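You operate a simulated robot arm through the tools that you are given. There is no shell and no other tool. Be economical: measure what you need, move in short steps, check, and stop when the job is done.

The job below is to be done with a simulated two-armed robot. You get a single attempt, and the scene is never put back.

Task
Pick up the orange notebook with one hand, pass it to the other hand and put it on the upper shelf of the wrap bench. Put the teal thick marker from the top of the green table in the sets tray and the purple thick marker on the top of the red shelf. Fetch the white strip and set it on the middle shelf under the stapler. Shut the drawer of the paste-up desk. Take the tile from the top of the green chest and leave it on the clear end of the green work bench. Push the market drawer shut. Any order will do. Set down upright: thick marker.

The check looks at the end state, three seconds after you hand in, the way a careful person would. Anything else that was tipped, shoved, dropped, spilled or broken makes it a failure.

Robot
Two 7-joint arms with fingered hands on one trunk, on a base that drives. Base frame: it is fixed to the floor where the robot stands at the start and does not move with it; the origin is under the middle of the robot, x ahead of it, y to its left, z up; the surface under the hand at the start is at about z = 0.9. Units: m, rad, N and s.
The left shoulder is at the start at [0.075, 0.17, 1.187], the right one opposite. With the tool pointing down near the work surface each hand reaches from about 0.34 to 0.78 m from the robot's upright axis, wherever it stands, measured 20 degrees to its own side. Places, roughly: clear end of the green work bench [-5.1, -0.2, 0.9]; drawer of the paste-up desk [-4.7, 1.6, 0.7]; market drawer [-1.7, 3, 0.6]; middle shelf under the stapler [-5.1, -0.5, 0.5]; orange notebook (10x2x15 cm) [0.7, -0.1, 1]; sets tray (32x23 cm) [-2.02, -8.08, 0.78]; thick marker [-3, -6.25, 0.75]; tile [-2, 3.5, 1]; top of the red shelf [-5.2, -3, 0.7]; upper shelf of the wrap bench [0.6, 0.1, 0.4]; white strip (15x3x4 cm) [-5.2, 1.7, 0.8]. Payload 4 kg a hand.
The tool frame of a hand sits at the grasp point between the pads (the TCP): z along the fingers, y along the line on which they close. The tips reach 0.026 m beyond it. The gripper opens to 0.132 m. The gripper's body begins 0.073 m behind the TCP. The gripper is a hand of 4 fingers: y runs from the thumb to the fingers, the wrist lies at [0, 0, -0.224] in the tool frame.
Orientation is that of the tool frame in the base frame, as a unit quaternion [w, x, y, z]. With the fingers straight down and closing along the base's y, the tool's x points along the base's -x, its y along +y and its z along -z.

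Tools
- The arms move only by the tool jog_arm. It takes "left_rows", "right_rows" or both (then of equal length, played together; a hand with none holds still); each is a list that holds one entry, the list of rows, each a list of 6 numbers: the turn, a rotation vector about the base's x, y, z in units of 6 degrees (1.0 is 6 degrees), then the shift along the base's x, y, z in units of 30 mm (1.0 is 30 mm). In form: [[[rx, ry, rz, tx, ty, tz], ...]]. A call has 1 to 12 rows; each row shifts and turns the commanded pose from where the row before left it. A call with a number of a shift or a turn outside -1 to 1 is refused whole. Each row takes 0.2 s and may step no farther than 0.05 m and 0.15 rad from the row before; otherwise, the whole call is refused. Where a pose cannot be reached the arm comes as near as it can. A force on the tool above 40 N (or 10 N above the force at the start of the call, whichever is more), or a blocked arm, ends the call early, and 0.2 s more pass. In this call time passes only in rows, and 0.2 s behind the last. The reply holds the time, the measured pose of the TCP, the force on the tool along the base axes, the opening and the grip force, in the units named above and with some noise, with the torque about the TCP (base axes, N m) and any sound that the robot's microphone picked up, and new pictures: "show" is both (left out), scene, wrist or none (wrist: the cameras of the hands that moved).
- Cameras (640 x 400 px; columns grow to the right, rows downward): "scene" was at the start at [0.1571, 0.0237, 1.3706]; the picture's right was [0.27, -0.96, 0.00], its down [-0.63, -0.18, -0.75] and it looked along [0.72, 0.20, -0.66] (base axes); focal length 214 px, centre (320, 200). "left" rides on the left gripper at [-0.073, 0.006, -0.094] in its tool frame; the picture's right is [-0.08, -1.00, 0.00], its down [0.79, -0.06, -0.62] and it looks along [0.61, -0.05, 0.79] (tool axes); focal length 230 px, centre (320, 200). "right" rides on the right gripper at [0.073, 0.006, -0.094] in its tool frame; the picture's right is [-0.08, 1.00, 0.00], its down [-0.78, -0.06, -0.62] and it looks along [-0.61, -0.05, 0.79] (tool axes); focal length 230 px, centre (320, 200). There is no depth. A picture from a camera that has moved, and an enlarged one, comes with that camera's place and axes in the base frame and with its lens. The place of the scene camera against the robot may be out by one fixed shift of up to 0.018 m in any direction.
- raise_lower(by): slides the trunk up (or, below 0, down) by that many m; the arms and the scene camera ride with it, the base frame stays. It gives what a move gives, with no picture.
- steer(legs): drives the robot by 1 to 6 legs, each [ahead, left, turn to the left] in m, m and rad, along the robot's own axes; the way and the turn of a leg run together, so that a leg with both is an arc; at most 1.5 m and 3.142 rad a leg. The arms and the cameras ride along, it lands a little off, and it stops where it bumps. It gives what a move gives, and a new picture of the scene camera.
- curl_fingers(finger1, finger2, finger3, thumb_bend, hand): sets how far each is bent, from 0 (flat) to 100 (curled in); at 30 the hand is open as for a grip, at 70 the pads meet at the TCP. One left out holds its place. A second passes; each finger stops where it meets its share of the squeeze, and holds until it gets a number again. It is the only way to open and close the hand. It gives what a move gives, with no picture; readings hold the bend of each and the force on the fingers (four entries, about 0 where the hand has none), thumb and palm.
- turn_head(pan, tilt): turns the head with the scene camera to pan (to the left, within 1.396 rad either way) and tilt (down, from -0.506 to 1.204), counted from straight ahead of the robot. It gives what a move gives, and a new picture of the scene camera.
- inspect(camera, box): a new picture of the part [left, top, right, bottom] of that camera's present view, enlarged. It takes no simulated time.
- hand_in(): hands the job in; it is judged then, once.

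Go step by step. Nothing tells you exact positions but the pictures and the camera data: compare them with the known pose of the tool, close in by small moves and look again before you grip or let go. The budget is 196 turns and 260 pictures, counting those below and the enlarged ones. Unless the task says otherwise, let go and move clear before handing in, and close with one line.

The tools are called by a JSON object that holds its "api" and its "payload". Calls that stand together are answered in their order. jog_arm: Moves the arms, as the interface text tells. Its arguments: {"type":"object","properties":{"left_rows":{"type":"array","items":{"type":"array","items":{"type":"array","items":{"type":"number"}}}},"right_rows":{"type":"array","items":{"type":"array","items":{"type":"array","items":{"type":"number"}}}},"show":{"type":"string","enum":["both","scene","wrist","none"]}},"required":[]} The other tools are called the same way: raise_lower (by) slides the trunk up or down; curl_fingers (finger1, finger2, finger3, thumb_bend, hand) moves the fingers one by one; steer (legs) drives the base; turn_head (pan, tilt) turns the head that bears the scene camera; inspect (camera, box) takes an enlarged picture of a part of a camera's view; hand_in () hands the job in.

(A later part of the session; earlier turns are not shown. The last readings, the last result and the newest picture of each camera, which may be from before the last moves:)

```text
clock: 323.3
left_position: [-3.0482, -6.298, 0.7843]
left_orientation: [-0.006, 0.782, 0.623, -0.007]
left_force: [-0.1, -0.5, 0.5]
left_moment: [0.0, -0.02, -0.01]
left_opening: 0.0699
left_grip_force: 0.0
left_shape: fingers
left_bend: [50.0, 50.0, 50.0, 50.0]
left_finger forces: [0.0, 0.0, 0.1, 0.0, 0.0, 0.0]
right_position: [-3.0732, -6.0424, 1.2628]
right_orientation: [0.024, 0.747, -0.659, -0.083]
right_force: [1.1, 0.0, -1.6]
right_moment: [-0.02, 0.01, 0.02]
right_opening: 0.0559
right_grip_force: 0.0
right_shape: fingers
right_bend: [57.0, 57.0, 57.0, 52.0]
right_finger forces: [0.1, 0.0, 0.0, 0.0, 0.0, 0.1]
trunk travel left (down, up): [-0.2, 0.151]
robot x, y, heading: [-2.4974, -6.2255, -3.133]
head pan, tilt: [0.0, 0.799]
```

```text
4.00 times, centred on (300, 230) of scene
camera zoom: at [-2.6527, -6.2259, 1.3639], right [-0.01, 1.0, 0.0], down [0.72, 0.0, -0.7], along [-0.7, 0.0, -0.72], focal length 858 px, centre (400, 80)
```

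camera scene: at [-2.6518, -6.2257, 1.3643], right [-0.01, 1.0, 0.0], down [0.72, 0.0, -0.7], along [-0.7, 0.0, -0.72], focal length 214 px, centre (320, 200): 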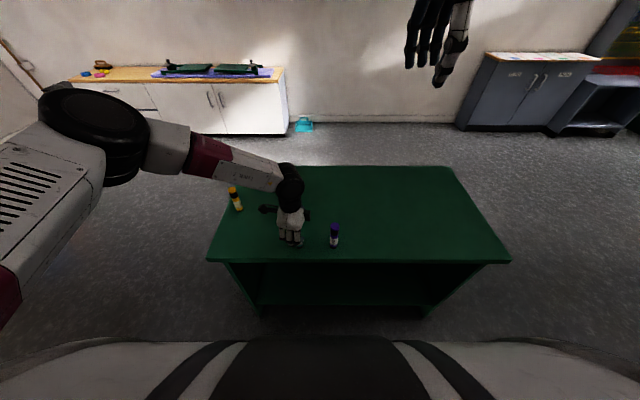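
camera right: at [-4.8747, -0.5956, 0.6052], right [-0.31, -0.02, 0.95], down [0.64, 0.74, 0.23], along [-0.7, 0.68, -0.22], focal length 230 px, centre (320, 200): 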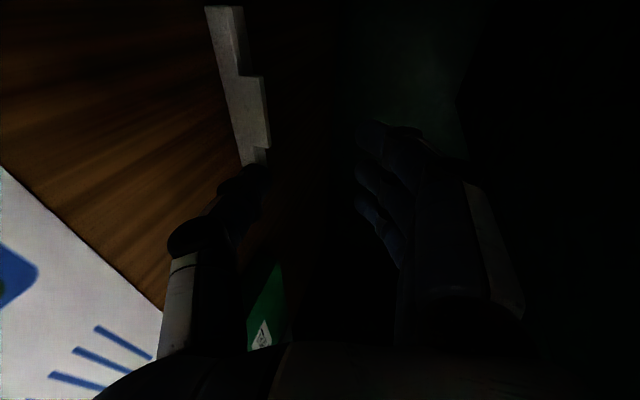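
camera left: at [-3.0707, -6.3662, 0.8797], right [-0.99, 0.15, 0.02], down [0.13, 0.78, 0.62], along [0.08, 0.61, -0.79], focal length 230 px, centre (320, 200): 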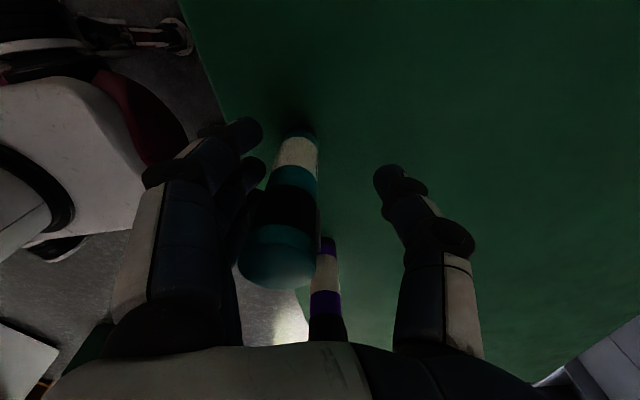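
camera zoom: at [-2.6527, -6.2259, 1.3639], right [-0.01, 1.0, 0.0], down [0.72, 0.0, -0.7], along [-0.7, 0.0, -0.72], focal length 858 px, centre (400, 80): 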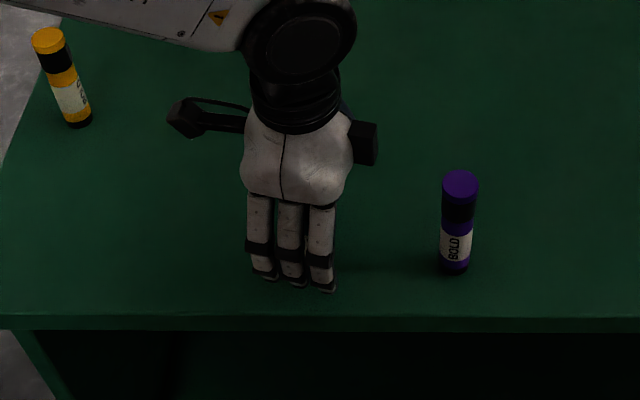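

The marker stands upright; it's 5 mm south of my hand's centre. I'll centre and close in stages.

{"api": "jog_arm", "payload": {"left_rows": [[[0, 0, 0, -0.07, -0.19, 0]]], "show": "none"}}

{"api": "curl_fingers", "payload": {"hand": "left", "finger1": 62, "finger2": 62, "finger3": 62, "thumb_bend": 62}}

{"api": "inspect", "payload": {"camera": "left", "box": [160, 80, 480, 330]}}

```text
clock: 323.7
left_position: [-3.0494, -6.3043, 0.7849]
left_orientation: [-0.006, 0.782, 0.624, -0.008]
left_force: [0.4, 0.3, 0.4]
left_moment: [0.03, 0.01, -0.03]
left_opening: 0.07
left_grip_force: 0.1
left_shape: fingers
left_bend: [50.0, 50.0, 50.0, 50.0]
left_finger forces: [0.0, 0.0, 0.1, 0.1, 0.0, 0.0]
right_position: [-3.0729, -6.0423, 1.2607]
right_orientation: [0.025, 0.747, -0.659, -0.083]
right_force: [-1.0, 0.6, 0.1]
right_moment: [0.0, 0.02, 0.02]
right_opening: 0.0558
right_grip_force: 0.1
right_shape: fingers
right_bend: [57.0, 57.0, 57.0, 52.0]
right_finger forces: [0.1, 0.0, 0.0, 0.0, 0.0, 0.0]
trunk travel left (down, up): [-0.2, 0.151]
robot x, y, heading: [-2.4943, -6.226, -3.134]
head pan, tilt: [0.0, 0.799]
```

```text
clock: 324.7
left_position: [-3.0506, -6.3051, 0.7857]
left_orientation: [-0.006, 0.782, 0.623, -0.006]
left_force: [-0.1, -0.3, 0.3]
left_moment: [0.01, -0.01, 0.02]
left_opening: 0.0341
left_grip_force: 0.0
left_shape: fingers
left_bend: [62.0, 62.0, 62.0, 62.0]
left_finger forces: [0.1, 0.0, 0.0, 0.1, 0.0, 0.1]
right_position: [-3.0737, -6.0421, 1.2619]
right_orientation: [0.024, 0.747, -0.659, -0.082]
right_force: [0.5, -0.5, -0.2]
right_moment: [-0.02, -0.03, -0.02]
right_opening: 0.0558
right_grip_force: 0.1
right_shape: fingers
right_bend: [57.0, 57.0, 57.0, 52.0]
right_finger forces: [0.0, 0.1, 0.0, 0.0, 0.1, 0.1]
trunk travel left (down, up): [-0.2, 0.151]
robot x, y, heading: [-2.4993, -6.2271, -3.13]
head pan, tilt: [0.0, 0.799]
```

```text
1.60 times, centred on (320, 205) of left
camera zoom: at [-3.0604, -6.3768, 0.8796], right [-0.99, 0.15, 0.02], down [0.13, 0.78, 0.62], along [0.08, 0.61, -0.79], focal length 368 px, centre (320, 192)
```

zoom: 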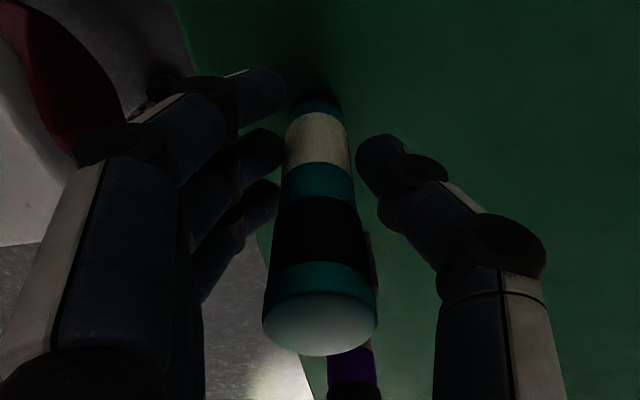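

{"api": "curl_fingers", "payload": {"hand": "left", "finger1": 72, "finger2": 72, "finger3": 72, "thumb_bend": 72}}

{"api": "inspect", "payload": {"camera": "left", "box": [160, 80, 480, 330]}}

```text
clock: 325.7
left_position: [-3.0499, -6.3042, 0.7857]
left_orientation: [-0.007, 0.782, 0.623, -0.007]
left_force: [1.1, 0.0, -0.2]
left_moment: [0.03, 0.03, -0.01]
left_opening: 0.0175
left_grip_force: 10.5
left_shape: fingers
left_bend: [72.0, 66.0, 70.0, 67.0]
left_finger forces: [0.0, 6.6, 3.6, 0.1, 10.6, 0.0]
right_position: [-3.0737, -6.0428, 1.2624]
right_orientation: [0.025, 0.747, -0.659, -0.082]
right_force: [-0.1, 0.0, 1.0]
right_moment: [-0.01, 0.0, 0.0]
right_opening: 0.0558
right_grip_force: 0.0
right_shape: fingers
right_bend: [57.0, 57.0, 57.0, 52.0]
right_finger forces: [0.0, 0.0, 0.0, 0.1, 0.0, 0.0]
trunk travel left (down, up): [-0.2, 0.151]
robot x, y, heading: [-2.4978, -6.2285, -3.133]
head pan, tilt: [0.0, 0.799]
```

```text
1.60 times, centred on (320, 205) of left
camera zoom: at [-3.0604, -6.3768, 0.8796], right [-0.99, 0.15, 0.02], down [0.13, 0.78, 0.62], along [0.08, 0.61, -0.79], focal length 368 px, centre (320, 192)
```

zoom: 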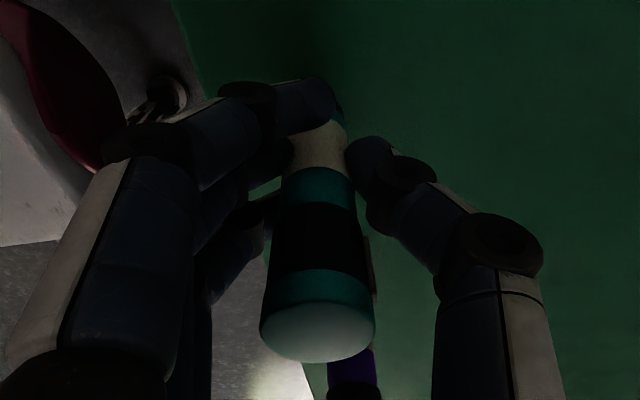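

Upright and centred in the grip. I'll lift teal and carry it aside, while the right hand straightens and comes over purple.

{"api": "jog_arm", "payload": {"left_rows": [[[0, 0, 0, 0, 0, 0.5], [0, 0, 0, 0, 0, 1], [0, 0, 0, 0, 0, 1], [0, 0, 0, 0, 0, 1], [0, 0, 0, 0, 0, 1], [0, 0, 0, 0, 0, 1], [0, 0, 0, 0, -1, 1], [0, 0, 0, 0, -1, 0], [0, 0, 0, 0, -1, 0], [0, 0, 0, 0, -1, 0], [0, 0, 0, 0, -1, 0], [0, 0, 0, 0, -1, 0]]], "show": "both"}}

{"api": "curl_fingers", "payload": {"hand": "right", "finger1": 48, "finger2": 48, "finger3": 48, "thumb_bend": 48}}

{"api": "jog_arm", "payload": {"right_rows": [[[-0.35, -0.75, 0, 0.1, -0.5, -1], [-0.35, -0.75, 0, 0.1, -0.5, -1], [0, 0, 0, 0.1, -0.5, -1], [0, 0, 0, 0.1, -0.5, -1], [0, 0, 0, 0.1, -0.5, -1], [0, 0, 0, 0.1, -0.5, -1], [0, 0, 0, 0.1, -0.5, -1], [0, 0, 0, 0.1, -0.5, -1], [0, 0, 0, 0.1, -0.5, -1], [0, 0, 0, 0, -0.1, -1], [0, 0, 0, 0, 0, -1]]], "show": "wrist"}}

```text
clock: 328.3
left_position: [-3.0496, -6.4857, 0.9785]
left_orientation: [-0.006, 0.782, 0.623, -0.007]
left_force: [1.4, -0.3, 0.3]
left_moment: [0.02, 0.02, 0.04]
left_opening: 0.0171
left_grip_force: 10.2
left_shape: fingers
left_bend: [72.0, 67.0, 70.0, 67.0]
left_finger forces: [0.1, 6.6, 3.6, 0.0, 10.4, 0.1]
right_position: [-3.0736, -6.0429, 1.2634]
right_orientation: [0.025, 0.747, -0.659, -0.083]
right_force: [-1.3, 0.5, 0.1]
right_moment: [0.02, 0.02, 0.02]
right_opening: 0.0561
right_grip_force: 0.1
right_shape: fingers
right_bend: [57.0, 57.0, 57.0, 52.0]
right_finger forces: [0.1, 0.0, 0.1, 0.0, 0.0, 0.1]
trunk travel left (down, up): [-0.2, 0.151]
robot x, y, heading: [-2.4975, -6.2244, -3.132]
head pan, tilt: [0.0, 0.799]
camera scene: at [-2.6526, -6.2265, 1.364], right [-0.01, 1.0, 0.0], down [0.72, 0.01, -0.7], along [-0.7, 0.0, -0.72], focal length 214 px, centre (320, 200)
camera left: at [-3.0602, -6.5579, 1.0742], right [-0.99, 0.15, 0.02], down [0.13, 0.78, 0.62], along [0.08, 0.61, -0.79], focal length 230 px, centre (320, 200)
```

scene: 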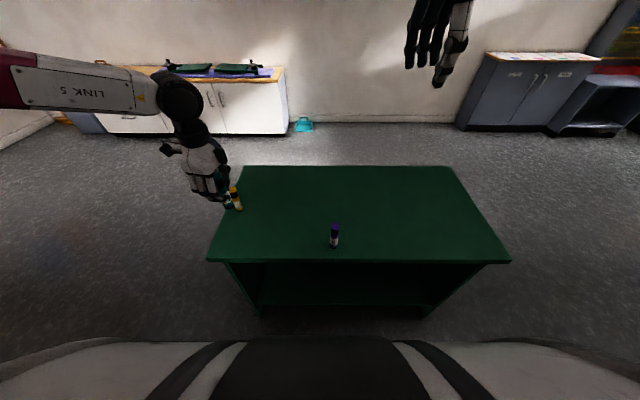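
left: 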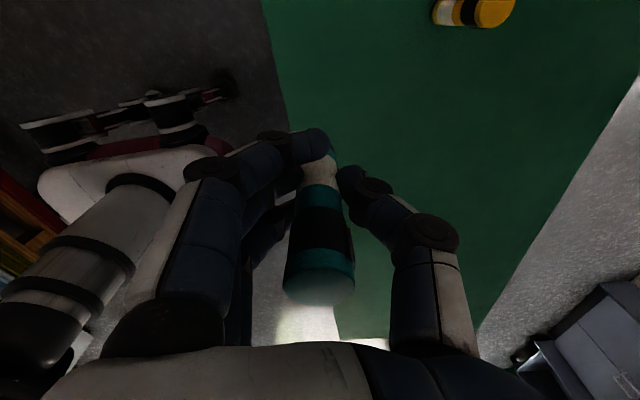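

```text
clock: 329.3
left_position: [-3.0498, -6.4845, 0.9797]
left_orientation: [-0.006, 0.782, 0.624, -0.007]
left_force: [-0.2, 0.1, -0.6]
left_moment: [0.02, -0.01, 0.0]
left_opening: 0.0171
left_grip_force: 10.3
left_shape: fingers
left_bend: [72.0, 67.0, 70.0, 67.0]
left_finger forces: [0.1, 6.5, 3.6, 0.1, 10.3, 0.1]
right_position: [-3.0736, -6.0428, 1.2624]
right_orientation: [0.025, 0.747, -0.659, -0.083]
right_force: [0.1, 0.8, -0.7]
right_moment: [0.01, -0.01, 0.01]
right_opening: 0.0767
right_grip_force: 0.0
right_shape: fingers
right_bend: [48.0, 48.0, 48.0, 48.0]
right_finger forces: [0.0, 0.0, 0.0, 0.0, 0.0, 0.1]
trunk travel left (down, up): [-0.2, 0.151]
robot x, y, heading: [-2.4971, -6.2247, -3.136]
head pan, tilt: [0.0, 0.799]
```

```text
clock: 331.7
left_position: [-3.0508, -6.4845, 0.9792]
left_orientation: [-0.006, 0.782, 0.623, -0.007]
left_force: [-0.7, 0.4, -0.7]
left_moment: [-0.05, 0.03, 0.0]
left_opening: 0.0171
left_grip_force: 10.0
left_shape: fingers
left_bend: [72.0, 67.0, 70.0, 67.0]
left_finger forces: [0.1, 6.5, 3.6, 0.0, 10.4, 0.0]
right_position: [-3.0474, -6.1806, 0.9312]
right_orientation: [0.001, 0.75, -0.662, 0.001]
right_force: [0.3, 0.3, -0.2]
right_moment: [0.0, 0.03, -0.01]
right_opening: 0.0766
right_grip_force: 0.0
right_shape: fingers
right_bend: [48.0, 48.0, 48.0, 48.0]
right_finger forces: [0.0, 0.0, 0.1, 0.1, 0.1, 0.1]
trunk travel left (down, up): [-0.2, 0.151]
robot x, y, heading: [-2.4924, -6.2269, -3.132]
head pan, tilt: [0.0, 0.799]
camera right: at [-3.0421, -6.2533, 1.0251], right [-1.0, -0.05, 0.0], down [-0.04, 0.79, 0.62], along [-0.03, 0.61, -0.79], focal length 230 px, centre (320, 200)
```

right: 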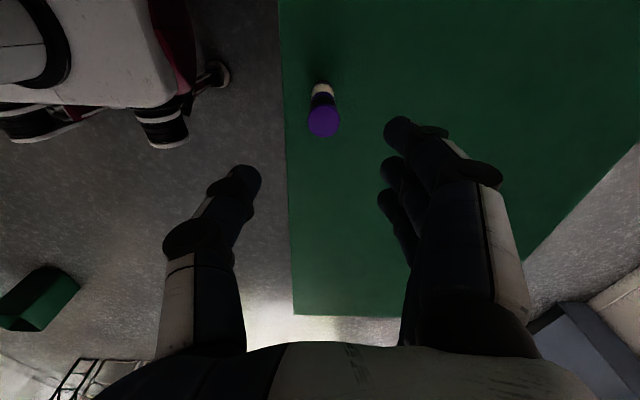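

Purple is at (−3.0475, −6.189). Centring and lowering the right hand.

{"api": "jog_arm", "payload": {"right_rows": [[[0, 0, 0, 0, -0.28, -1], [0, 0, 0, 0, 0, -1], [0, 0, 0, 0, 0, -1], [0, 0, 0, 0, 0, -1], [0, 0, 0, 0, 0, -0.85]]], "show": "none"}}

{"api": "inspect", "payload": {"camera": "right", "box": [160, 80, 480, 330]}}

```text
clock: 332.9
left_position: [-3.0501, -6.4843, 0.9785]
left_orientation: [-0.004, 0.782, 0.623, -0.007]
left_force: [0.5, 0.2, 0.3]
left_moment: [-0.01, -0.02, -0.02]
left_opening: 0.0174
left_grip_force: 10.4
left_shape: fingers
left_bend: [72.0, 67.0, 70.0, 67.0]
left_finger forces: [0.0, 6.5, 3.6, 0.0, 10.2, 0.0]
right_position: [-3.0609, -6.1732, 0.7958]
right_orientation: [0.013, 0.734, -0.679, 0.004]
right_force: [-0.5, 0.3, 0.5]
right_moment: [0.0, -0.05, -0.01]
right_opening: 0.0765
right_grip_force: 0.0
right_shape: fingers
right_bend: [48.0, 48.0, 48.0, 48.0]
right_finger forces: [0.0, 0.0, 0.0, 0.0, 0.0, 0.0]
trunk travel left (down, up): [-0.2, 0.151]
robot x, y, heading: [-2.4958, -6.2262, -3.13]
head pan, tilt: [0.0, 0.799]
```

```text
1.60 times, centred on (320, 205) of right
camera zoom: at [-3.0591, -6.2459, 0.8901], right [-1.0, 0.0, 0.01], down [0.01, 0.8, 0.6], along [-0.01, 0.6, -0.8], focal length 368 px, centre (320, 192)
```

zoom: 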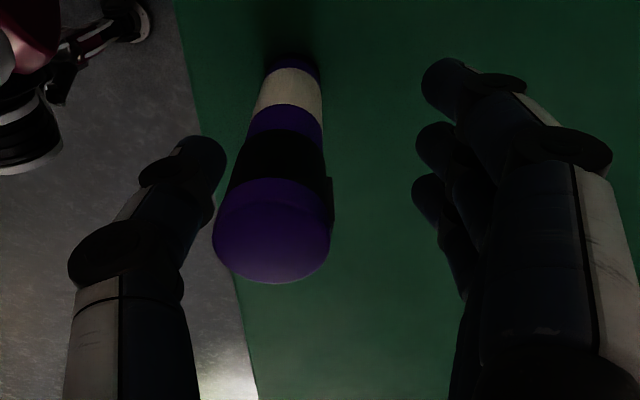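

{"api": "jog_arm", "payload": {"right_rows": [[[0, 0, 0, 0.2, -0.27, 0], [0, 0, 0, 0.18, -0.27, -0.3]]], "show": "none"}}

{"api": "inspect", "payload": {"camera": "right", "box": [160, 80, 480, 330]}}

```text
clock: 333.7
left_position: [-3.0509, -6.4836, 0.9803]
left_orientation: [-0.005, 0.782, 0.623, -0.006]
left_force: [0.4, 1.0, -0.7]
left_moment: [0.0, 0.01, -0.01]
left_opening: 0.017
left_grip_force: 10.2
left_shape: fingers
left_bend: [72.0, 67.0, 70.0, 67.0]
left_finger forces: [0.0, 6.4, 3.6, 0.0, 10.3, 0.0]
right_position: [-3.058, -6.1764, 0.7889]
right_orientation: [0.018, 0.719, -0.695, 0.009]
right_force: [0.5, -0.6, -0.4]
right_moment: [0.02, -0.02, 0.03]
right_opening: 0.0767
right_grip_force: 0.1
right_shape: fingers
right_bend: [48.0, 48.0, 48.0, 48.0]
right_finger forces: [0.0, 0.0, 0.0, 0.0, 0.0, 0.1]
trunk travel left (down, up): [-0.2, 0.151]
robot x, y, heading: [-2.4948, -6.2239, -3.13]
head pan, tilt: [0.0, 0.799]
stopped in row 2 (right hand): the arm was blocked; the commanded pose is now the measured one
```

```text
1.60 times, centred on (320, 205) of right
camera zoom: at [-3.0593, -6.2471, 0.8848], right [-1.0, 0.04, 0.01], down [0.04, 0.81, 0.59], along [0.02, 0.59, -0.81], focal length 368 px, centre (320, 192)
```

zoom: 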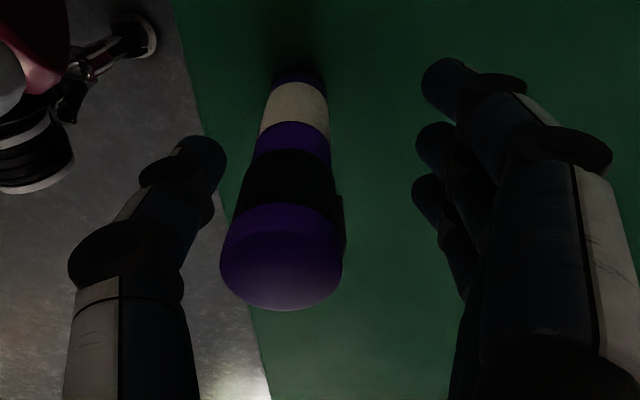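

The right arm is blocked reaching so far inward. I'll lift it clear, sidestep the base 15 cm south, and come down again with the arm in an easier position.

{"api": "jog_arm", "payload": {"right_rows": [[[0, 0, 0, 0, 0, 1], [0, 0, 0, 0, 0, 1], [0, 0, 0, 0, 0, 1], [0, 0, 0, 0, 0, 1], [0, 0, 0, 0, 0, 1]]], "show": "none"}}

{"api": "steer", "payload": {"legs": [[0, 0.16, 0]]}}

{"api": "jog_arm", "payload": {"right_rows": [[[0, 0, -0.3, 0.1, 0.9, 0], [0, 0, -0.3, 0.1, 0.9, 0], [0, 0, -0.3, 0.1, 0.9, 0], [0, 0, 0, 0, 0.9, 0], [0, 0, 0, 0, 0.9, 0]]], "show": "wrist"}}

```text
clock: 334.9
left_position: [-3.0491, -6.4842, 0.9796]
left_orientation: [-0.005, 0.782, 0.623, -0.007]
left_force: [0.3, 0.4, -0.2]
left_moment: [-0.03, -0.02, -0.02]
left_opening: 0.0172
left_grip_force: 10.1
left_shape: fingers
left_bend: [72.0, 67.0, 70.0, 67.0]
left_finger forces: [0.1, 6.4, 3.6, 0.0, 10.3, 0.0]
right_position: [-3.0551, -6.1799, 0.9403]
right_orientation: [0.017, 0.722, -0.692, 0.008]
right_force: [-0.1, -0.5, 0.0]
right_moment: [-0.01, 0.0, 0.03]
right_opening: 0.0769
right_grip_force: 0.0
right_shape: fingers
right_bend: [48.0, 48.0, 48.0, 48.0]
right_finger forces: [0.0, 0.0, 0.1, 0.0, 0.1, 0.0]
trunk travel left (down, up): [-0.2, 0.151]
robot x, y, heading: [-2.4963, -6.228, -3.136]
head pan, tilt: [0.0, 0.799]
```

```text
clock: 336.9
left_position: [-3.0489, -6.6462, 0.9787]
left_orientation: [-0.006, 0.782, 0.623, -0.007]
left_force: [0.3, -1.0, 0.1]
left_moment: [0.02, -0.04, -0.02]
left_opening: 0.0173
left_grip_force: 9.8
left_shape: fingers
left_bend: [72.0, 67.0, 70.0, 67.0]
left_finger forces: [0.0, 6.5, 3.6, 0.1, 10.4, 0.0]
right_position: [-3.0557, -6.3412, 0.9403]
right_orientation: [0.017, 0.722, -0.692, 0.008]
right_force: [0.0, -0.8, 0.1]
right_moment: [-0.03, -0.01, 0.01]
right_opening: 0.0766
right_grip_force: 0.1
right_shape: fingers
right_bend: [48.0, 48.0, 48.0, 48.0]
right_finger forces: [0.0, 0.1, 0.0, 0.0, 0.0, 0.1]
trunk travel left (down, up): [-0.2, 0.151]
robot x, y, heading: [-2.4962, -6.3865, -3.135]
head pan, tilt: [0.0, 0.799]
camera scene: at [-2.6517, -6.3866, 1.3639], right [-0.01, 1.0, 0.0], down [0.72, 0.01, -0.7], along [-0.7, 0.0, -0.72], focal length 214 px, centre (320, 200)
```

scene: 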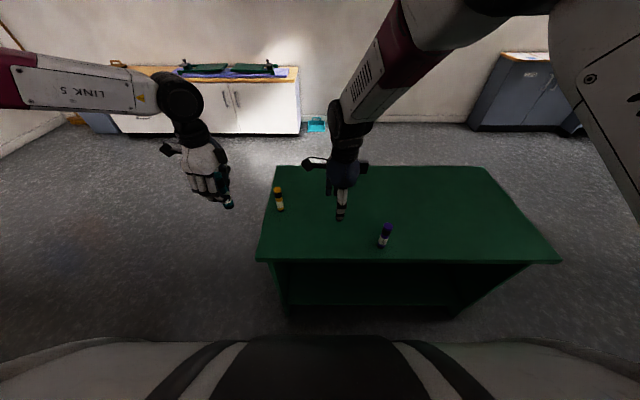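

```text
clock: 338.1
left_position: [-3.0483, -6.6438, 0.9808]
left_orientation: [-0.006, 0.782, 0.623, -0.006]
left_force: [0.0, 0.5, -0.7]
left_moment: [-0.01, 0.01, -0.01]
left_opening: 0.0171
left_grip_force: 10.4
left_shape: fingers
left_bend: [72.0, 67.0, 70.0, 67.0]
left_finger forces: [0.1, 6.4, 3.7, 0.1, 10.2, 0.1]
right_position: [-3.0472, -6.2046, 0.9385]
right_orientation: [-0.017, -0.689, 0.725, -0.007]
right_force: [-0.4, 0.4, -0.8]
right_moment: [0.01, 0.0, 0.04]
right_opening: 0.0769
right_grip_force: 0.0
right_shape: fingers
right_bend: [48.0, 48.0, 48.0, 48.0]
right_finger forces: [0.1, 0.0, 0.1, 0.1, 0.1, 0.0]
trunk travel left (down, up): [-0.2, 0.151]
robot x, y, heading: [-2.4942, -6.3865, -3.135]
head pan, tilt: [0.0, 0.799]
camera right: at [-3.0542, -6.2743, 1.0348], right [-0.99, 0.13, 0.01], down [0.11, 0.8, 0.59], along [0.07, 0.58, -0.81], focal length 230 px, centre (320, 200)
```

right: 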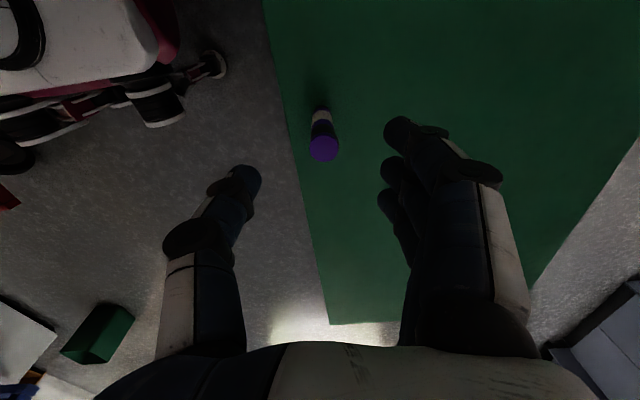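

{"api": "jog_arm", "payload": {"right_rows": [[[0.3, 0, 0, 0, 0.48, -1], [0, 0, 0, 0, 0, -1], [0, 0, 0, 0, 0, -1], [0, 0, 0, 0, 0, -1], [0, 0, 0, 0, 0, -1]]], "show": "none"}}

{"api": "inspect", "payload": {"camera": "right", "box": [160, 80, 480, 330]}}

```text
clock: 339.3
left_position: [-3.05, -6.6451, 0.9789]
left_orientation: [-0.005, 0.782, 0.623, -0.006]
left_force: [0.3, -0.4, 0.0]
left_moment: [0.0, -0.05, 0.02]
left_opening: 0.0173
left_grip_force: 10.0
left_shape: fingers
left_bend: [72.0, 67.0, 70.0, 67.0]
left_finger forces: [0.1, 6.4, 3.6, 0.0, 10.4, 0.0]
right_position: [-3.0476, -6.191, 0.7906]
right_orientation: [-0.007, -0.689, 0.725, 0.005]
right_force: [-0.9, 0.0, -0.3]
right_moment: [-0.05, -0.01, -0.02]
right_opening: 0.0767
right_grip_force: 0.1
right_shape: fingers
right_bend: [48.0, 48.0, 48.0, 48.0]
right_finger forces: [0.0, 0.0, 0.0, 0.0, 0.0, 0.0]
trunk travel left (down, up): [-0.2, 0.151]
robot x, y, heading: [-2.4928, -6.3877, -3.135]
head pan, tilt: [0.0, 0.799]
```

```text
1.60 times, centred on (320, 205) of right
camera zoom: at [-3.0549, -6.2645, 0.8829], right [-0.99, 0.13, 0.01], down [0.11, 0.78, 0.61], along [0.07, 0.61, -0.79], focal length 368 px, centre (320, 192)
```

zoom: 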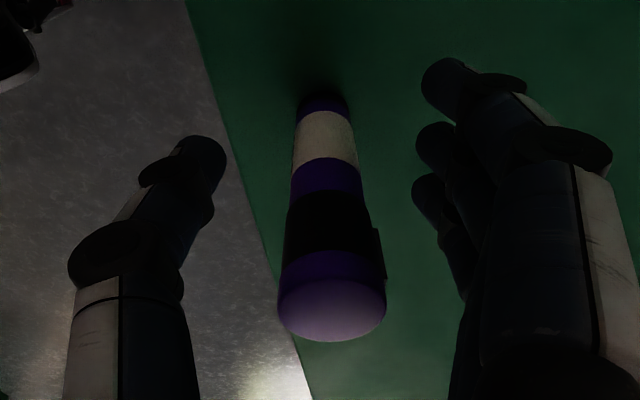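

Centred. Close in two stages and lift slightly.

{"api": "curl_fingers", "payload": {"hand": "right", "finger1": 62, "finger2": 62, "finger3": 62, "thumb_bend": 62}}

{"api": "curl_fingers", "payload": {"hand": "right", "finger1": 72, "finger2": 72, "finger3": 72, "thumb_bend": 72}}

{"api": "jog_arm", "payload": {"right_rows": [[[0, 0, 0, 0, 0, 0.5], [0, 0, 0, 0, 0, 1], [0, 0, 0, 0, 0, 1], [0, 0, 0, 0, 0, 1], [0, 0, 0, 0, 0, 1], [0, 0, 0, 0, 0, 1], [0, 0, 0, 0, 0, 1]]], "show": "both"}}

```text
clock: 340.3
left_position: [-3.0489, -6.6446, 0.9793]
left_orientation: [-0.006, 0.782, 0.623, -0.007]
left_force: [0.3, -0.5, -0.5]
left_moment: [0.01, -0.01, -0.02]
left_opening: 0.0173
left_grip_force: 10.1
left_shape: fingers
left_bend: [72.0, 67.0, 70.0, 67.0]
left_finger forces: [0.0, 6.5, 3.7, 0.0, 10.3, 0.1]
right_position: [-3.0478, -6.1915, 0.7906]
right_orientation: [-0.005, -0.689, 0.725, 0.004]
right_force: [-0.1, -0.1, 0.0]
right_moment: [-0.01, 0.0, -0.02]
right_opening: 0.0341
right_grip_force: 0.1
right_shape: fingers
right_bend: [62.0, 62.0, 62.0, 62.0]
right_finger forces: [0.0, 0.1, 0.1, 0.1, 0.0, 0.0]
trunk travel left (down, up): [-0.2, 0.151]
robot x, y, heading: [-2.4971, -6.3814, -3.139]
head pan, tilt: [0.0, 0.799]
```

```text
clock: 341.3
left_position: [-3.0495, -6.6457, 0.9796]
left_orientation: [-0.006, 0.782, 0.623, -0.007]
left_force: [0.0, 0.2, -1.0]
left_moment: [0.0, 0.01, 0.0]
left_opening: 0.0171
left_grip_force: 10.2
left_shape: fingers
left_bend: [72.0, 67.0, 70.0, 67.0]
left_finger forces: [0.0, 6.6, 3.7, 0.0, 10.2, 0.0]
right_position: [-3.0473, -6.1912, 0.7908]
right_orientation: [-0.006, -0.69, 0.724, 0.004]
right_force: [-0.4, -0.5, 0.4]
right_moment: [0.0, 0.03, 0.01]
right_opening: 0.0169
right_grip_force: 10.6
right_shape: fingers
right_bend: [72.0, 67.0, 70.0, 67.0]
right_finger forces: [0.1, 5.4, 4.8, 0.0, 10.7, 0.0]
trunk travel left (down, up): [-0.2, 0.151]
robot x, y, heading: [-2.4953, -6.3856, -3.132]
head pan, tilt: [0.0, 0.799]
```

```text
clock: 342.9
left_position: [-3.049, -6.6457, 0.9793]
left_orientation: [-0.006, 0.782, 0.623, -0.007]
left_force: [-0.6, -0.1, -0.9]
left_moment: [-0.01, 0.0, 0.0]
left_opening: 0.0172
left_grip_force: 10.0
left_shape: fingers
left_bend: [72.0, 67.0, 70.0, 67.0]
left_finger forces: [0.1, 6.5, 3.7, 0.1, 10.3, 0.1]
right_position: [-3.0462, -6.1908, 0.9856]
right_orientation: [-0.006, -0.688, 0.725, 0.003]
right_force: [-0.5, -0.4, 0.0]
right_moment: [0.01, 0.0, 0.02]
right_opening: 0.0175
right_grip_force: 11.0
right_shape: fingers
right_bend: [72.0, 68.0, 70.0, 67.0]
right_finger forces: [0.1, 5.6, 5.0, 0.0, 10.5, 0.0]
trunk travel left (down, up): [-0.2, 0.151]
robot x, y, heading: [-2.4926, -6.3874, -3.135]
head pan, tilt: [0.0, 0.799]
camera scene: at [-2.6511, -6.3863, 1.3641], right [-0.01, 1.0, 0.0], down [0.72, 0.01, -0.7], along [-0.7, -0.01, -0.72], focal length 214 px, centre (320, 200)
camera right: at [-3.0543, -6.2645, 1.0787], right [-0.99, 0.13, 0.01], down [0.11, 0.78, 0.61], along [0.07, 0.61, -0.79], focal length 230 px, centre (320, 200)
```

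scene: 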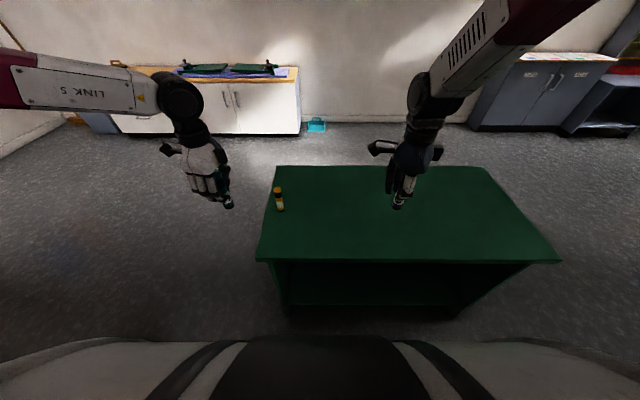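
right: 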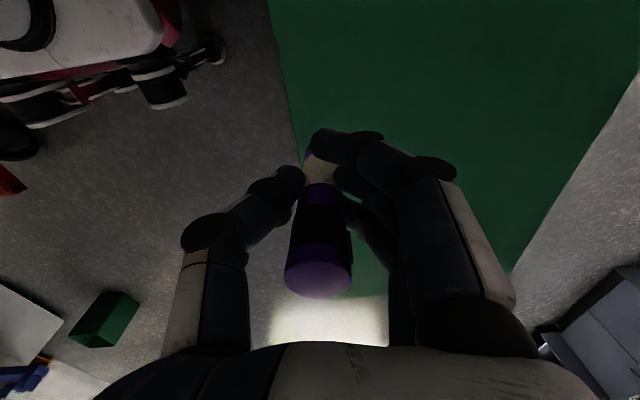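

Both markers are held upright. The sets tray is on the orange table's far east side; gaps near here are too tight, so I'll go around the green table's west side, staying faced west.

{"api": "jog_arm", "payload": {"left_rows": [[[0, 0, 0, 0, 0, 1], [0, 0, 0, 0, 0, 1], [0, 0, 0, 0, 0, 1], [0, 0, 0, 0.5, 0, 1]]], "right_rows": [[[0, 0, 0, 0, 0, 1], [0, 0, 0, 0, 0, 1], [0, 0, 0, 0, 0, 1], [0, 0, 0, 0.5, 0, 1]]], "show": "none"}}

{"api": "steer", "payload": {"legs": [[0, -1.2, 0], [1.5, 0, 0], [0, 1.4, 0], [0, 1.4, 0], [0, 0.8, 0]]}}

{"api": "turn_head", "payload": {"pan": 1.39, "tilt": 0.5}}

```text
clock: 343.9
left_position: [-3.0316, -6.645, 1.1016]
left_orientation: [-0.007, 0.781, 0.624, -0.008]
left_force: [0.6, 0.0, -0.2]
left_moment: [0.04, 0.01, 0.01]
left_opening: 0.0171
left_grip_force: 10.4
left_shape: fingers
left_bend: [72.0, 67.0, 70.0, 67.0]
left_finger forces: [0.0, 6.6, 4.0, 0.0, 10.4, 0.0]
right_position: [-3.0302, -6.1912, 1.1065]
right_orientation: [-0.007, -0.689, 0.725, 0.004]
right_force: [0.4, -0.5, 0.1]
right_moment: [0.0, 0.05, -0.03]
right_opening: 0.017
right_grip_force: 11.0
right_shape: fingers
right_bend: [72.0, 68.0, 70.0, 67.0]
right_finger forces: [0.0, 5.5, 5.3, 0.0, 10.6, 0.0]
trunk travel left (down, up): [-0.2, 0.151]
robot x, y, heading: [-2.494, -6.3857, -3.132]
head pan, tilt: [0.0, 0.799]
```

```text
clock: 392.9
left_position: [-4.555, -9.0416, 1.1001]
left_orientation: [-0.006, 0.786, 0.618, -0.006]
left_force: [-0.6, 0.9, 0.1]
left_moment: [0.02, 0.0, 0.02]
left_opening: 0.017
left_grip_force: 10.5
left_shape: fingers
left_bend: [72.0, 67.0, 70.0, 67.0]
left_finger forces: [0.0, 6.6, 3.9, 0.1, 10.3, 0.1]
right_position: [-4.5478, -8.5875, 1.104]
right_orientation: [-0.007, -0.684, 0.729, 0.004]
right_force: [-0.5, 0.4, -0.4]
right_moment: [0.0, 0.02, 0.01]
right_opening: 0.0172
right_grip_force: 11.0
right_shape: fingers
right_bend: [72.0, 68.0, 70.0, 67.0]
right_finger forces: [0.0, 5.5, 5.4, 0.0, 10.5, 0.0]
trunk travel left (down, up): [-0.2, 0.151]
robot x, y, heading: [-4.0099, -8.7912, 3.132]
head pan, tilt: [0.0, 0.799]
camera scene: at [-4.1699, -8.787, 1.3639], right [0.01, 1.0, 0.0], down [0.72, 0.0, -0.7], along [-0.7, 0.0, -0.72], focal length 214 px, centre (320, 200)
```

scene: 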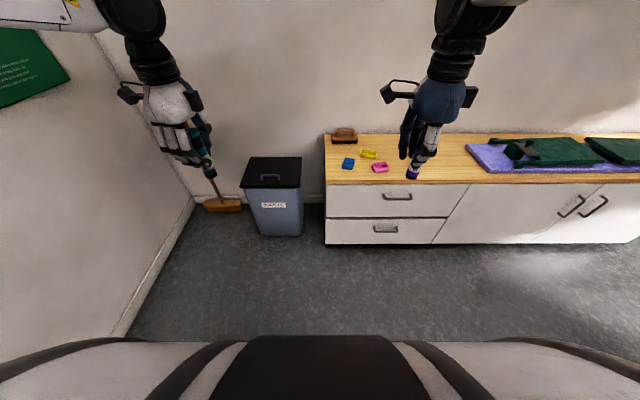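

```text
clock: 394.4
left_position: [-4.5564, -9.042, 1.0995]
left_orientation: [-0.006, 0.786, 0.619, -0.006]
left_force: [-0.2, -0.6, -0.4]
left_moment: [0.01, 0.02, 0.01]
left_opening: 0.0173
left_grip_force: 10.8
left_shape: fingers
left_bend: [72.0, 67.0, 70.0, 67.0]
left_finger forces: [0.1, 6.7, 3.9, 0.0, 10.3, 0.0]
right_position: [-4.5474, -8.5881, 1.1045]
right_orientation: [-0.005, -0.684, 0.729, 0.003]
right_force: [-0.3, -0.1, -0.9]
right_moment: [0.0, 0.01, -0.01]
right_opening: 0.0172
right_grip_force: 10.7
right_shape: fingers
right_bend: [72.0, 68.0, 70.0, 67.0]
right_finger forces: [0.0, 5.6, 5.4, 0.0, 10.5, 0.1]
trunk travel left (down, up): [-0.2, 0.151]
robot x, y, heading: [-4.0136, -8.7889, 3.138]
head pan, tilt: [1.389, 0.499]
camera scene: at [-4.1062, -8.8768, 1.3899], right [-0.98, 0.19, 0.0], down [0.09, 0.47, -0.88], along [-0.16, -0.86, -0.48], focal length 214 px, centre (320, 200)
```

scene: 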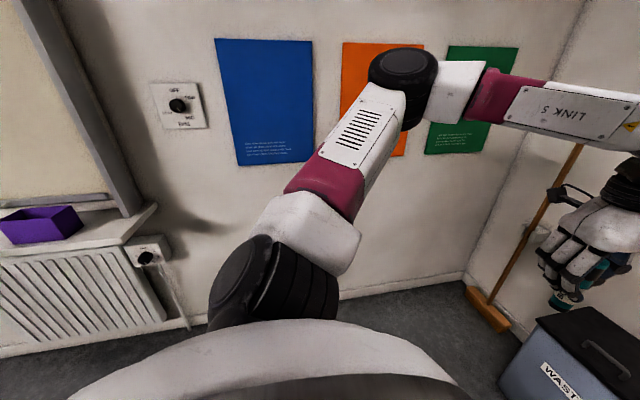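

{"api": "steer", "payload": {"legs": [[0, 0, -3.13]]}}

{"api": "turn_head", "payload": {"pan": 0.2, "tilt": 0.4}}

```text
clock: 402.2
left_position: [-3.4725, -8.5319, 1.0994]
left_orientation: [0.007, -0.622, 0.783, -0.005]
left_force: [-0.3, -0.5, -1.3]
left_moment: [0.02, 0.0, -0.02]
left_opening: 0.0172
left_grip_force: 8.9
left_shape: fingers
left_bend: [72.0, 67.0, 71.0, 68.0]
left_finger forces: [0.1, 6.2, 2.5, 0.1, 9.2, 0.0]
right_position: [-3.4776, -8.9862, 1.1037]
right_orientation: [0.004, 0.727, 0.687, 0.005]
right_force: [0.3, -0.4, -1.2]
right_moment: [0.0, 0.0, -0.01]
right_opening: 0.0169
right_grip_force: 9.6
right_shape: fingers
right_bend: [72.0, 68.0, 70.0, 68.0]
right_finger forces: [0.0, 5.2, 5.3, 0.0, 9.1, 0.1]
trunk travel left (down, up): [-0.2, 0.151]
robot x, y, heading: [-4.0128, -8.7897, 0.001]
head pan, tilt: [1.389, 0.499]
camera scene: at [-3.921, -8.6981, 1.3899], right [0.98, -0.18, 0.0], down [-0.09, -0.47, -0.88], along [0.16, 0.86, -0.48], focal length 214 px, centre (320, 200)
```

scene: 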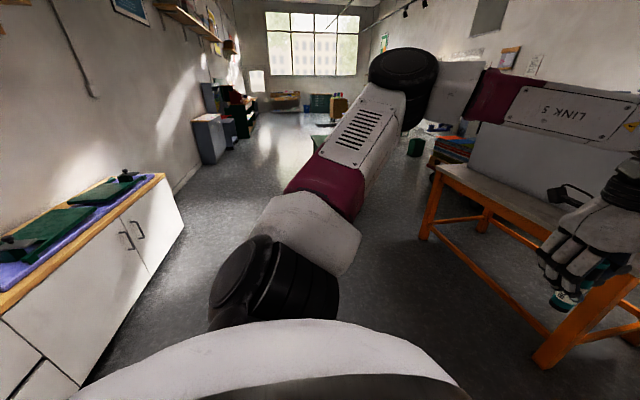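

```text
clock: 403.6
left_position: [-3.4733, -8.5328, 1.0999]
left_orientation: [0.006, -0.623, 0.783, -0.006]
left_force: [-0.2, 0.1, -0.2]
left_moment: [-0.06, 0.0, 0.01]
left_opening: 0.0171
left_grip_force: 9.2
left_shape: fingers
left_bend: [72.0, 67.0, 71.0, 68.0]
left_finger forces: [0.0, 6.1, 2.3, 0.1, 9.2, 0.1]
right_position: [-3.4776, -8.985, 1.1041]
right_orientation: [0.004, 0.727, 0.687, 0.007]
right_force: [-0.2, 0.5, -0.2]
right_moment: [-0.01, -0.01, -0.02]
right_opening: 0.017
right_grip_force: 10.1
right_shape: fingers
right_bend: [72.0, 68.0, 70.0, 68.0]
right_finger forces: [0.0, 5.2, 5.4, 0.0, 9.1, 0.1]
trunk travel left (down, up): [-0.2, 0.151]
robot x, y, heading: [-4.0145, -8.7866, 0.007]
head pan, tilt: [0.201, 0.4]
camera scene: at [-3.8465, -8.7688, 1.399], right [0.2, -0.98, 0.0], down [-0.38, -0.08, -0.92], along [0.9, 0.19, -0.39], focal length 214 px, centre (320, 200)
```

scene: 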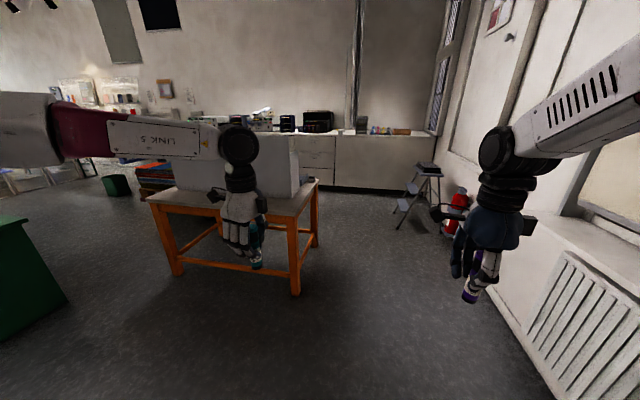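

The passage south of the orange table is open. I'll go east along it, then turn north to face the table's tray side.

{"api": "steer", "payload": {"legs": [[0.0, -0.2, 0], [1.1, 0, 0], [1.1, 0, 0], [0, 0, 1.56]]}}

{"api": "turn_head", "payload": {"pan": 0.15, "tilt": 0.7}}

```text
clock: 420.2
left_position: [-2.0734, -8.4244, 1.0994]
left_orientation: [-0.009, 0.994, -0.109, 0.0]
left_force: [0.2, -0.3, -0.1]
left_moment: [0.02, -0.01, -0.01]
left_opening: 0.0167
left_grip_force: 8.9
left_shape: fingers
left_bend: [72.0, 67.0, 71.0, 68.0]
left_finger forces: [0.0, 6.0, 2.2, 0.0, 8.8, 0.0]
right_position: [-1.618, -8.4238, 1.1043]
right_orientation: [-0.001, 0.023, 1.0, 0.007]
right_force: [0.9, 0.1, 0.0]
right_moment: [-0.01, 0.02, 0.01]
right_opening: 0.0164
right_grip_force: 9.2
right_shape: fingers
right_bend: [72.0, 69.0, 71.0, 68.0]
right_finger forces: [0.0, 5.1, 5.5, 0.0, 8.6, 0.1]
trunk travel left (down, up): [-0.2, 0.151]
robot x, y, heading: [-1.8113, -8.9622, 1.584]
head pan, tilt: [0.201, 0.4]
camera scene: at [-1.8309, -8.7939, 1.399], right [0.98, 0.21, 0.0], down [0.08, -0.38, -0.92], along [-0.2, 0.9, -0.39], focal length 214 px, centre (320, 200)
```

scene: 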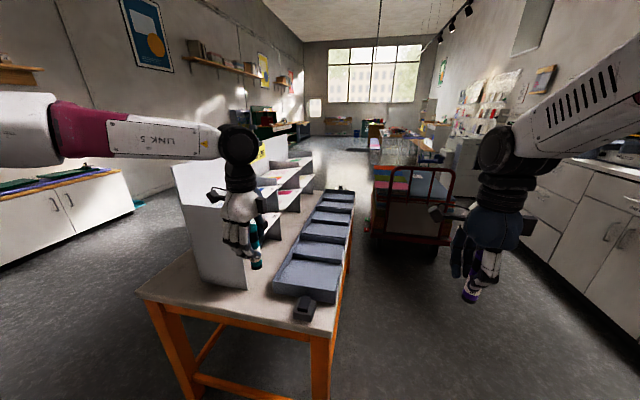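

```text
clock: 421.0
left_position: [-2.0723, -8.4232, 1.0999]
left_orientation: [-0.009, 0.994, -0.109, 0.0]
left_force: [0.4, -0.3, -1.0]
left_moment: [0.02, 0.03, 0.0]
left_opening: 0.0168
left_grip_force: 8.1
left_shape: fingers
left_bend: [72.0, 67.0, 71.0, 68.0]
left_finger forces: [0.0, 6.0, 2.3, 0.0, 8.9, 0.0]
right_position: [-1.6204, -8.4234, 1.1041]
right_orientation: [-0.002, 0.023, 1.0, 0.007]
right_force: [-0.4, 0.6, -0.7]
right_moment: [0.01, -0.01, -0.01]
right_opening: 0.0166
right_grip_force: 9.4
right_shape: fingers
right_bend: [72.0, 69.0, 71.0, 68.0]
right_finger forces: [0.1, 5.0, 5.5, 0.1, 8.6, 0.0]
trunk travel left (down, up): [-0.2, 0.151]
robot x, y, heading: [-1.8129, -8.9605, 1.586]
head pan, tilt: [0.15, 0.7]
camera scene: at [-1.8249, -8.8006, 1.3722], right [0.99, 0.16, 0.0], down [0.11, -0.64, -0.77], along [-0.13, 0.76, -0.64], focal length 214 px, centre (320, 200)
```

scene: 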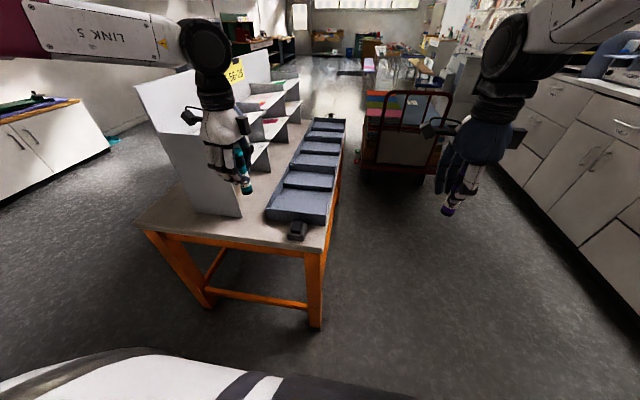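

{"api": "inspect", "payload": {"camera": "scene", "box": [190, 100, 370, 260]}}

{"api": "inspect", "payload": {"camera": "left", "box": [0, 0, 640, 400]}}

```text
2.50 times, centred on (280, 180) of scene
camera zoom: at [-1.8249, -8.8006, 1.3722], right [0.99, 0.16, 0.0], down [0.11, -0.64, -0.77], along [-0.13, 0.76, -0.64], focal length 536 px, centre (420, 250)
```

zoom: 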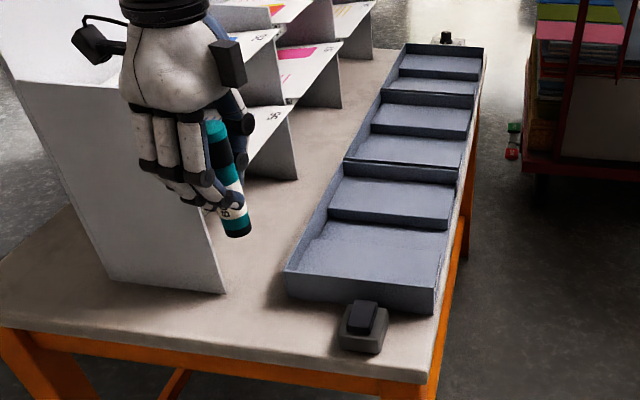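

```text
1.00 times, centred on (320, 200) of left (not enlarged: the box is as wide or as high as the picture)
camera zoom: at [-2.1466, -8.4158, 1.1945], right [0.14, 0.99, 0.02], down [0.78, -0.12, 0.62], along [0.61, -0.07, -0.79], focal length 230 px, centre (320, 200)
```

zoom: 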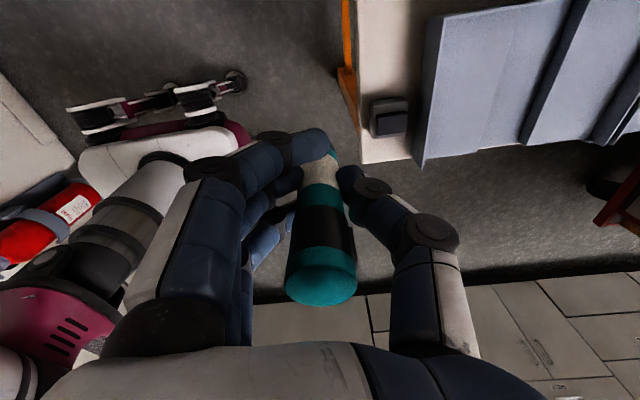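

Teal is upright in the hand. The nearest tray (centre ≈(−2.03, −8.08)) matches the sets tray; I'll aim for its near compartment at about (−2.02, −8.13).

{"api": "steer", "payload": {"legs": [[0.16, 0, 0]]}}

{"api": "jog_arm", "payload": {"left_rows": [[[0, 0, 0, 0.35, 1, 0], [0, 0, 0, 0.35, 1, 0], [0, 0, 0, 0.35, 1, 0], [0, 0, 0, 0.35, 1, 0], [0, 0, 0, 0.2, 0.6, -0.3]]], "show": "both"}}

```text
clock: 422.4
left_position: [-2.0756, -8.2649, 1.0989]
left_orientation: [-0.008, 0.994, -0.108, -0.001]
left_force: [0.1, 0.2, -0.4]
left_moment: [-0.04, -0.02, -0.01]
left_opening: 0.017
left_grip_force: 8.2
left_shape: fingers
left_bend: [72.0, 67.0, 71.0, 68.0]
left_finger forces: [0.1, 6.1, 2.2, 0.0, 8.8, 0.0]
right_position: [-1.6218, -8.2636, 1.1047]
right_orientation: [-0.001, 0.022, 1.0, 0.007]
right_force: [0.6, -0.1, -0.9]
right_moment: [-0.03, -0.03, 0.0]
right_opening: 0.0169
right_grip_force: 9.1
right_shape: fingers
right_bend: [72.0, 69.0, 71.0, 68.0]
right_finger forces: [0.0, 5.0, 5.5, 0.0, 8.6, 0.1]
trunk travel left (down, up): [-0.2, 0.151]
robot x, y, heading: [-1.8117, -8.8043, 1.585]
head pan, tilt: [0.15, 0.7]
camera scene: at [-1.8272, -8.641, 1.3721], right [0.99, 0.16, 0.0], down [0.11, -0.64, -0.76], along [-0.13, 0.75, -0.64], focal length 214 px, centre (320, 200)
```

scene: 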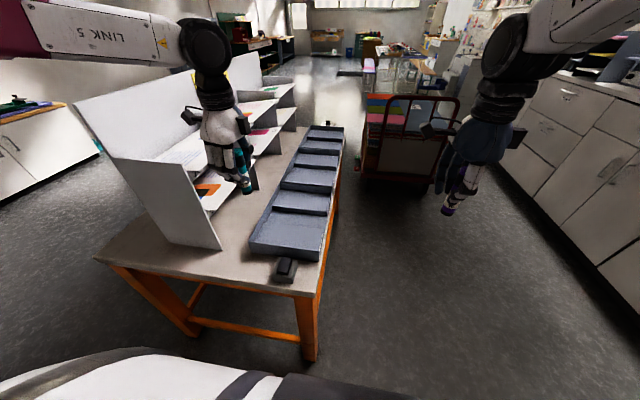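

```text
clock: 423.6
left_position: [-2.0274, -8.1271, 1.0899]
left_orientation: [-0.008, 0.994, -0.109, 0.0]
left_force: [-0.9, 0.0, -1.8]
left_moment: [-0.01, 0.01, -0.01]
left_opening: 0.0171
left_grip_force: 8.0
left_shape: fingers
left_bend: [72.0, 67.0, 71.0, 68.0]
left_finger forces: [0.0, 6.1, 2.4, 0.0, 8.7, 0.0]
right_position: [-1.6206, -8.2648, 1.1046]
right_orientation: [-0.002, 0.021, 1.0, 0.007]
right_force: [0.5, -0.2, -0.3]
right_moment: [0.0, 0.02, 0.0]
right_opening: 0.0168
right_grip_force: 9.4
right_shape: fingers
right_bend: [72.0, 69.0, 71.0, 68.0]
right_finger forces: [0.0, 5.1, 5.5, 0.0, 8.7, 0.0]
trunk travel left (down, up): [-0.2, 0.151]
robot x, y, heading: [-1.8142, -8.8003, 1.586]
head pan, tilt: [0.15, 0.7]
camera scene: at [-1.8271, -8.6414, 1.3721], right [0.99, 0.16, 0.0], down [0.11, -0.64, -0.76], along [-0.13, 0.75, -0.64], focal length 214 px, centre (320, 200)
camera left: at [-2.1008, -8.1182, 1.1849], right [0.14, 0.99, 0.02], down [0.78, -0.12, 0.62], along [0.61, -0.07, -0.79], focal length 230 px, centre (320, 200)
```

scene: 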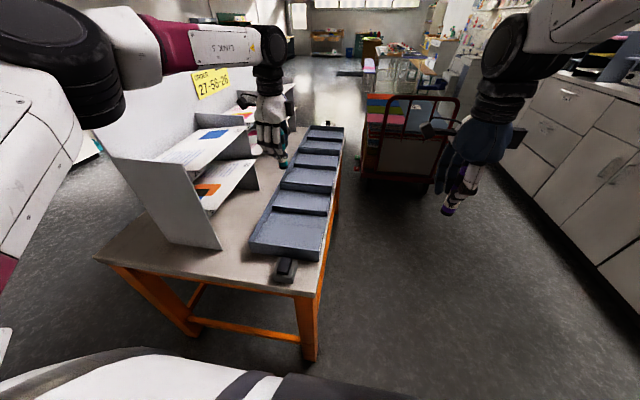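
left: 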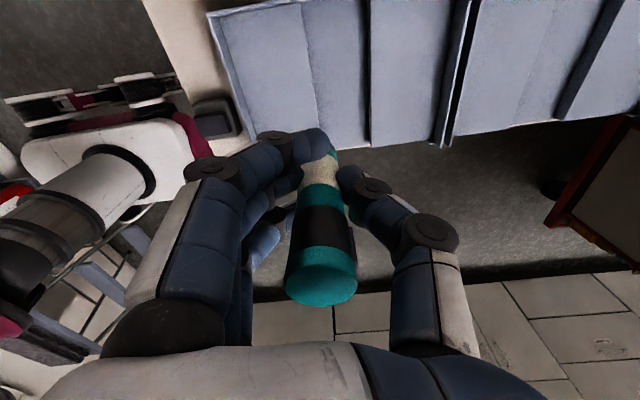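

{"api": "inspect", "payload": {"camera": "scene", "box": [220, 120, 360, 290]}}

{"api": "inspect", "payload": {"camera": "left", "box": [180, 0, 480, 170]}}

```text
2.35 times, centred on (290, 205) of scene
camera zoom: at [-1.8271, -8.6414, 1.3721], right [0.99, 0.16, 0.0], down [0.11, -0.64, -0.76], along [-0.13, 0.75, -0.64], focal length 505 px, centre (391, 188)
```

zoom: 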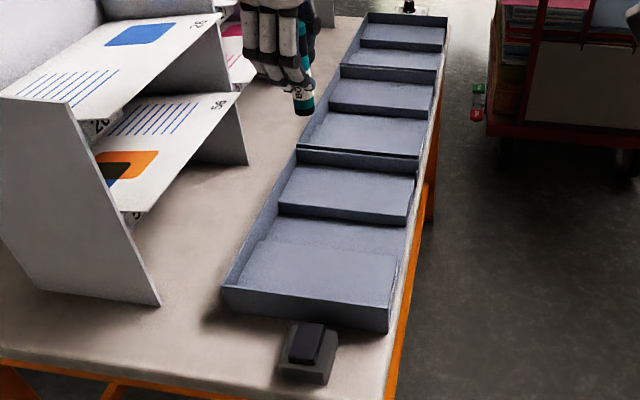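

```text
2.13 times, centred on (330, 85) of left
camera zoom: at [-2.1008, -8.1182, 1.1849], right [0.14, 0.99, 0.02], down [0.78, -0.12, 0.62], along [0.61, -0.07, -0.79], focal length 491 px, centre (299, 445)
```

zoom: 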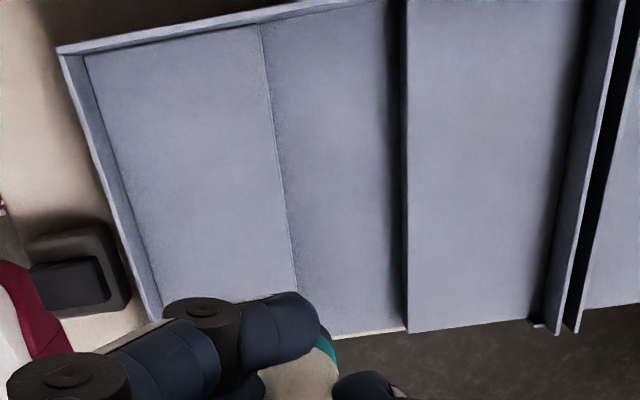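

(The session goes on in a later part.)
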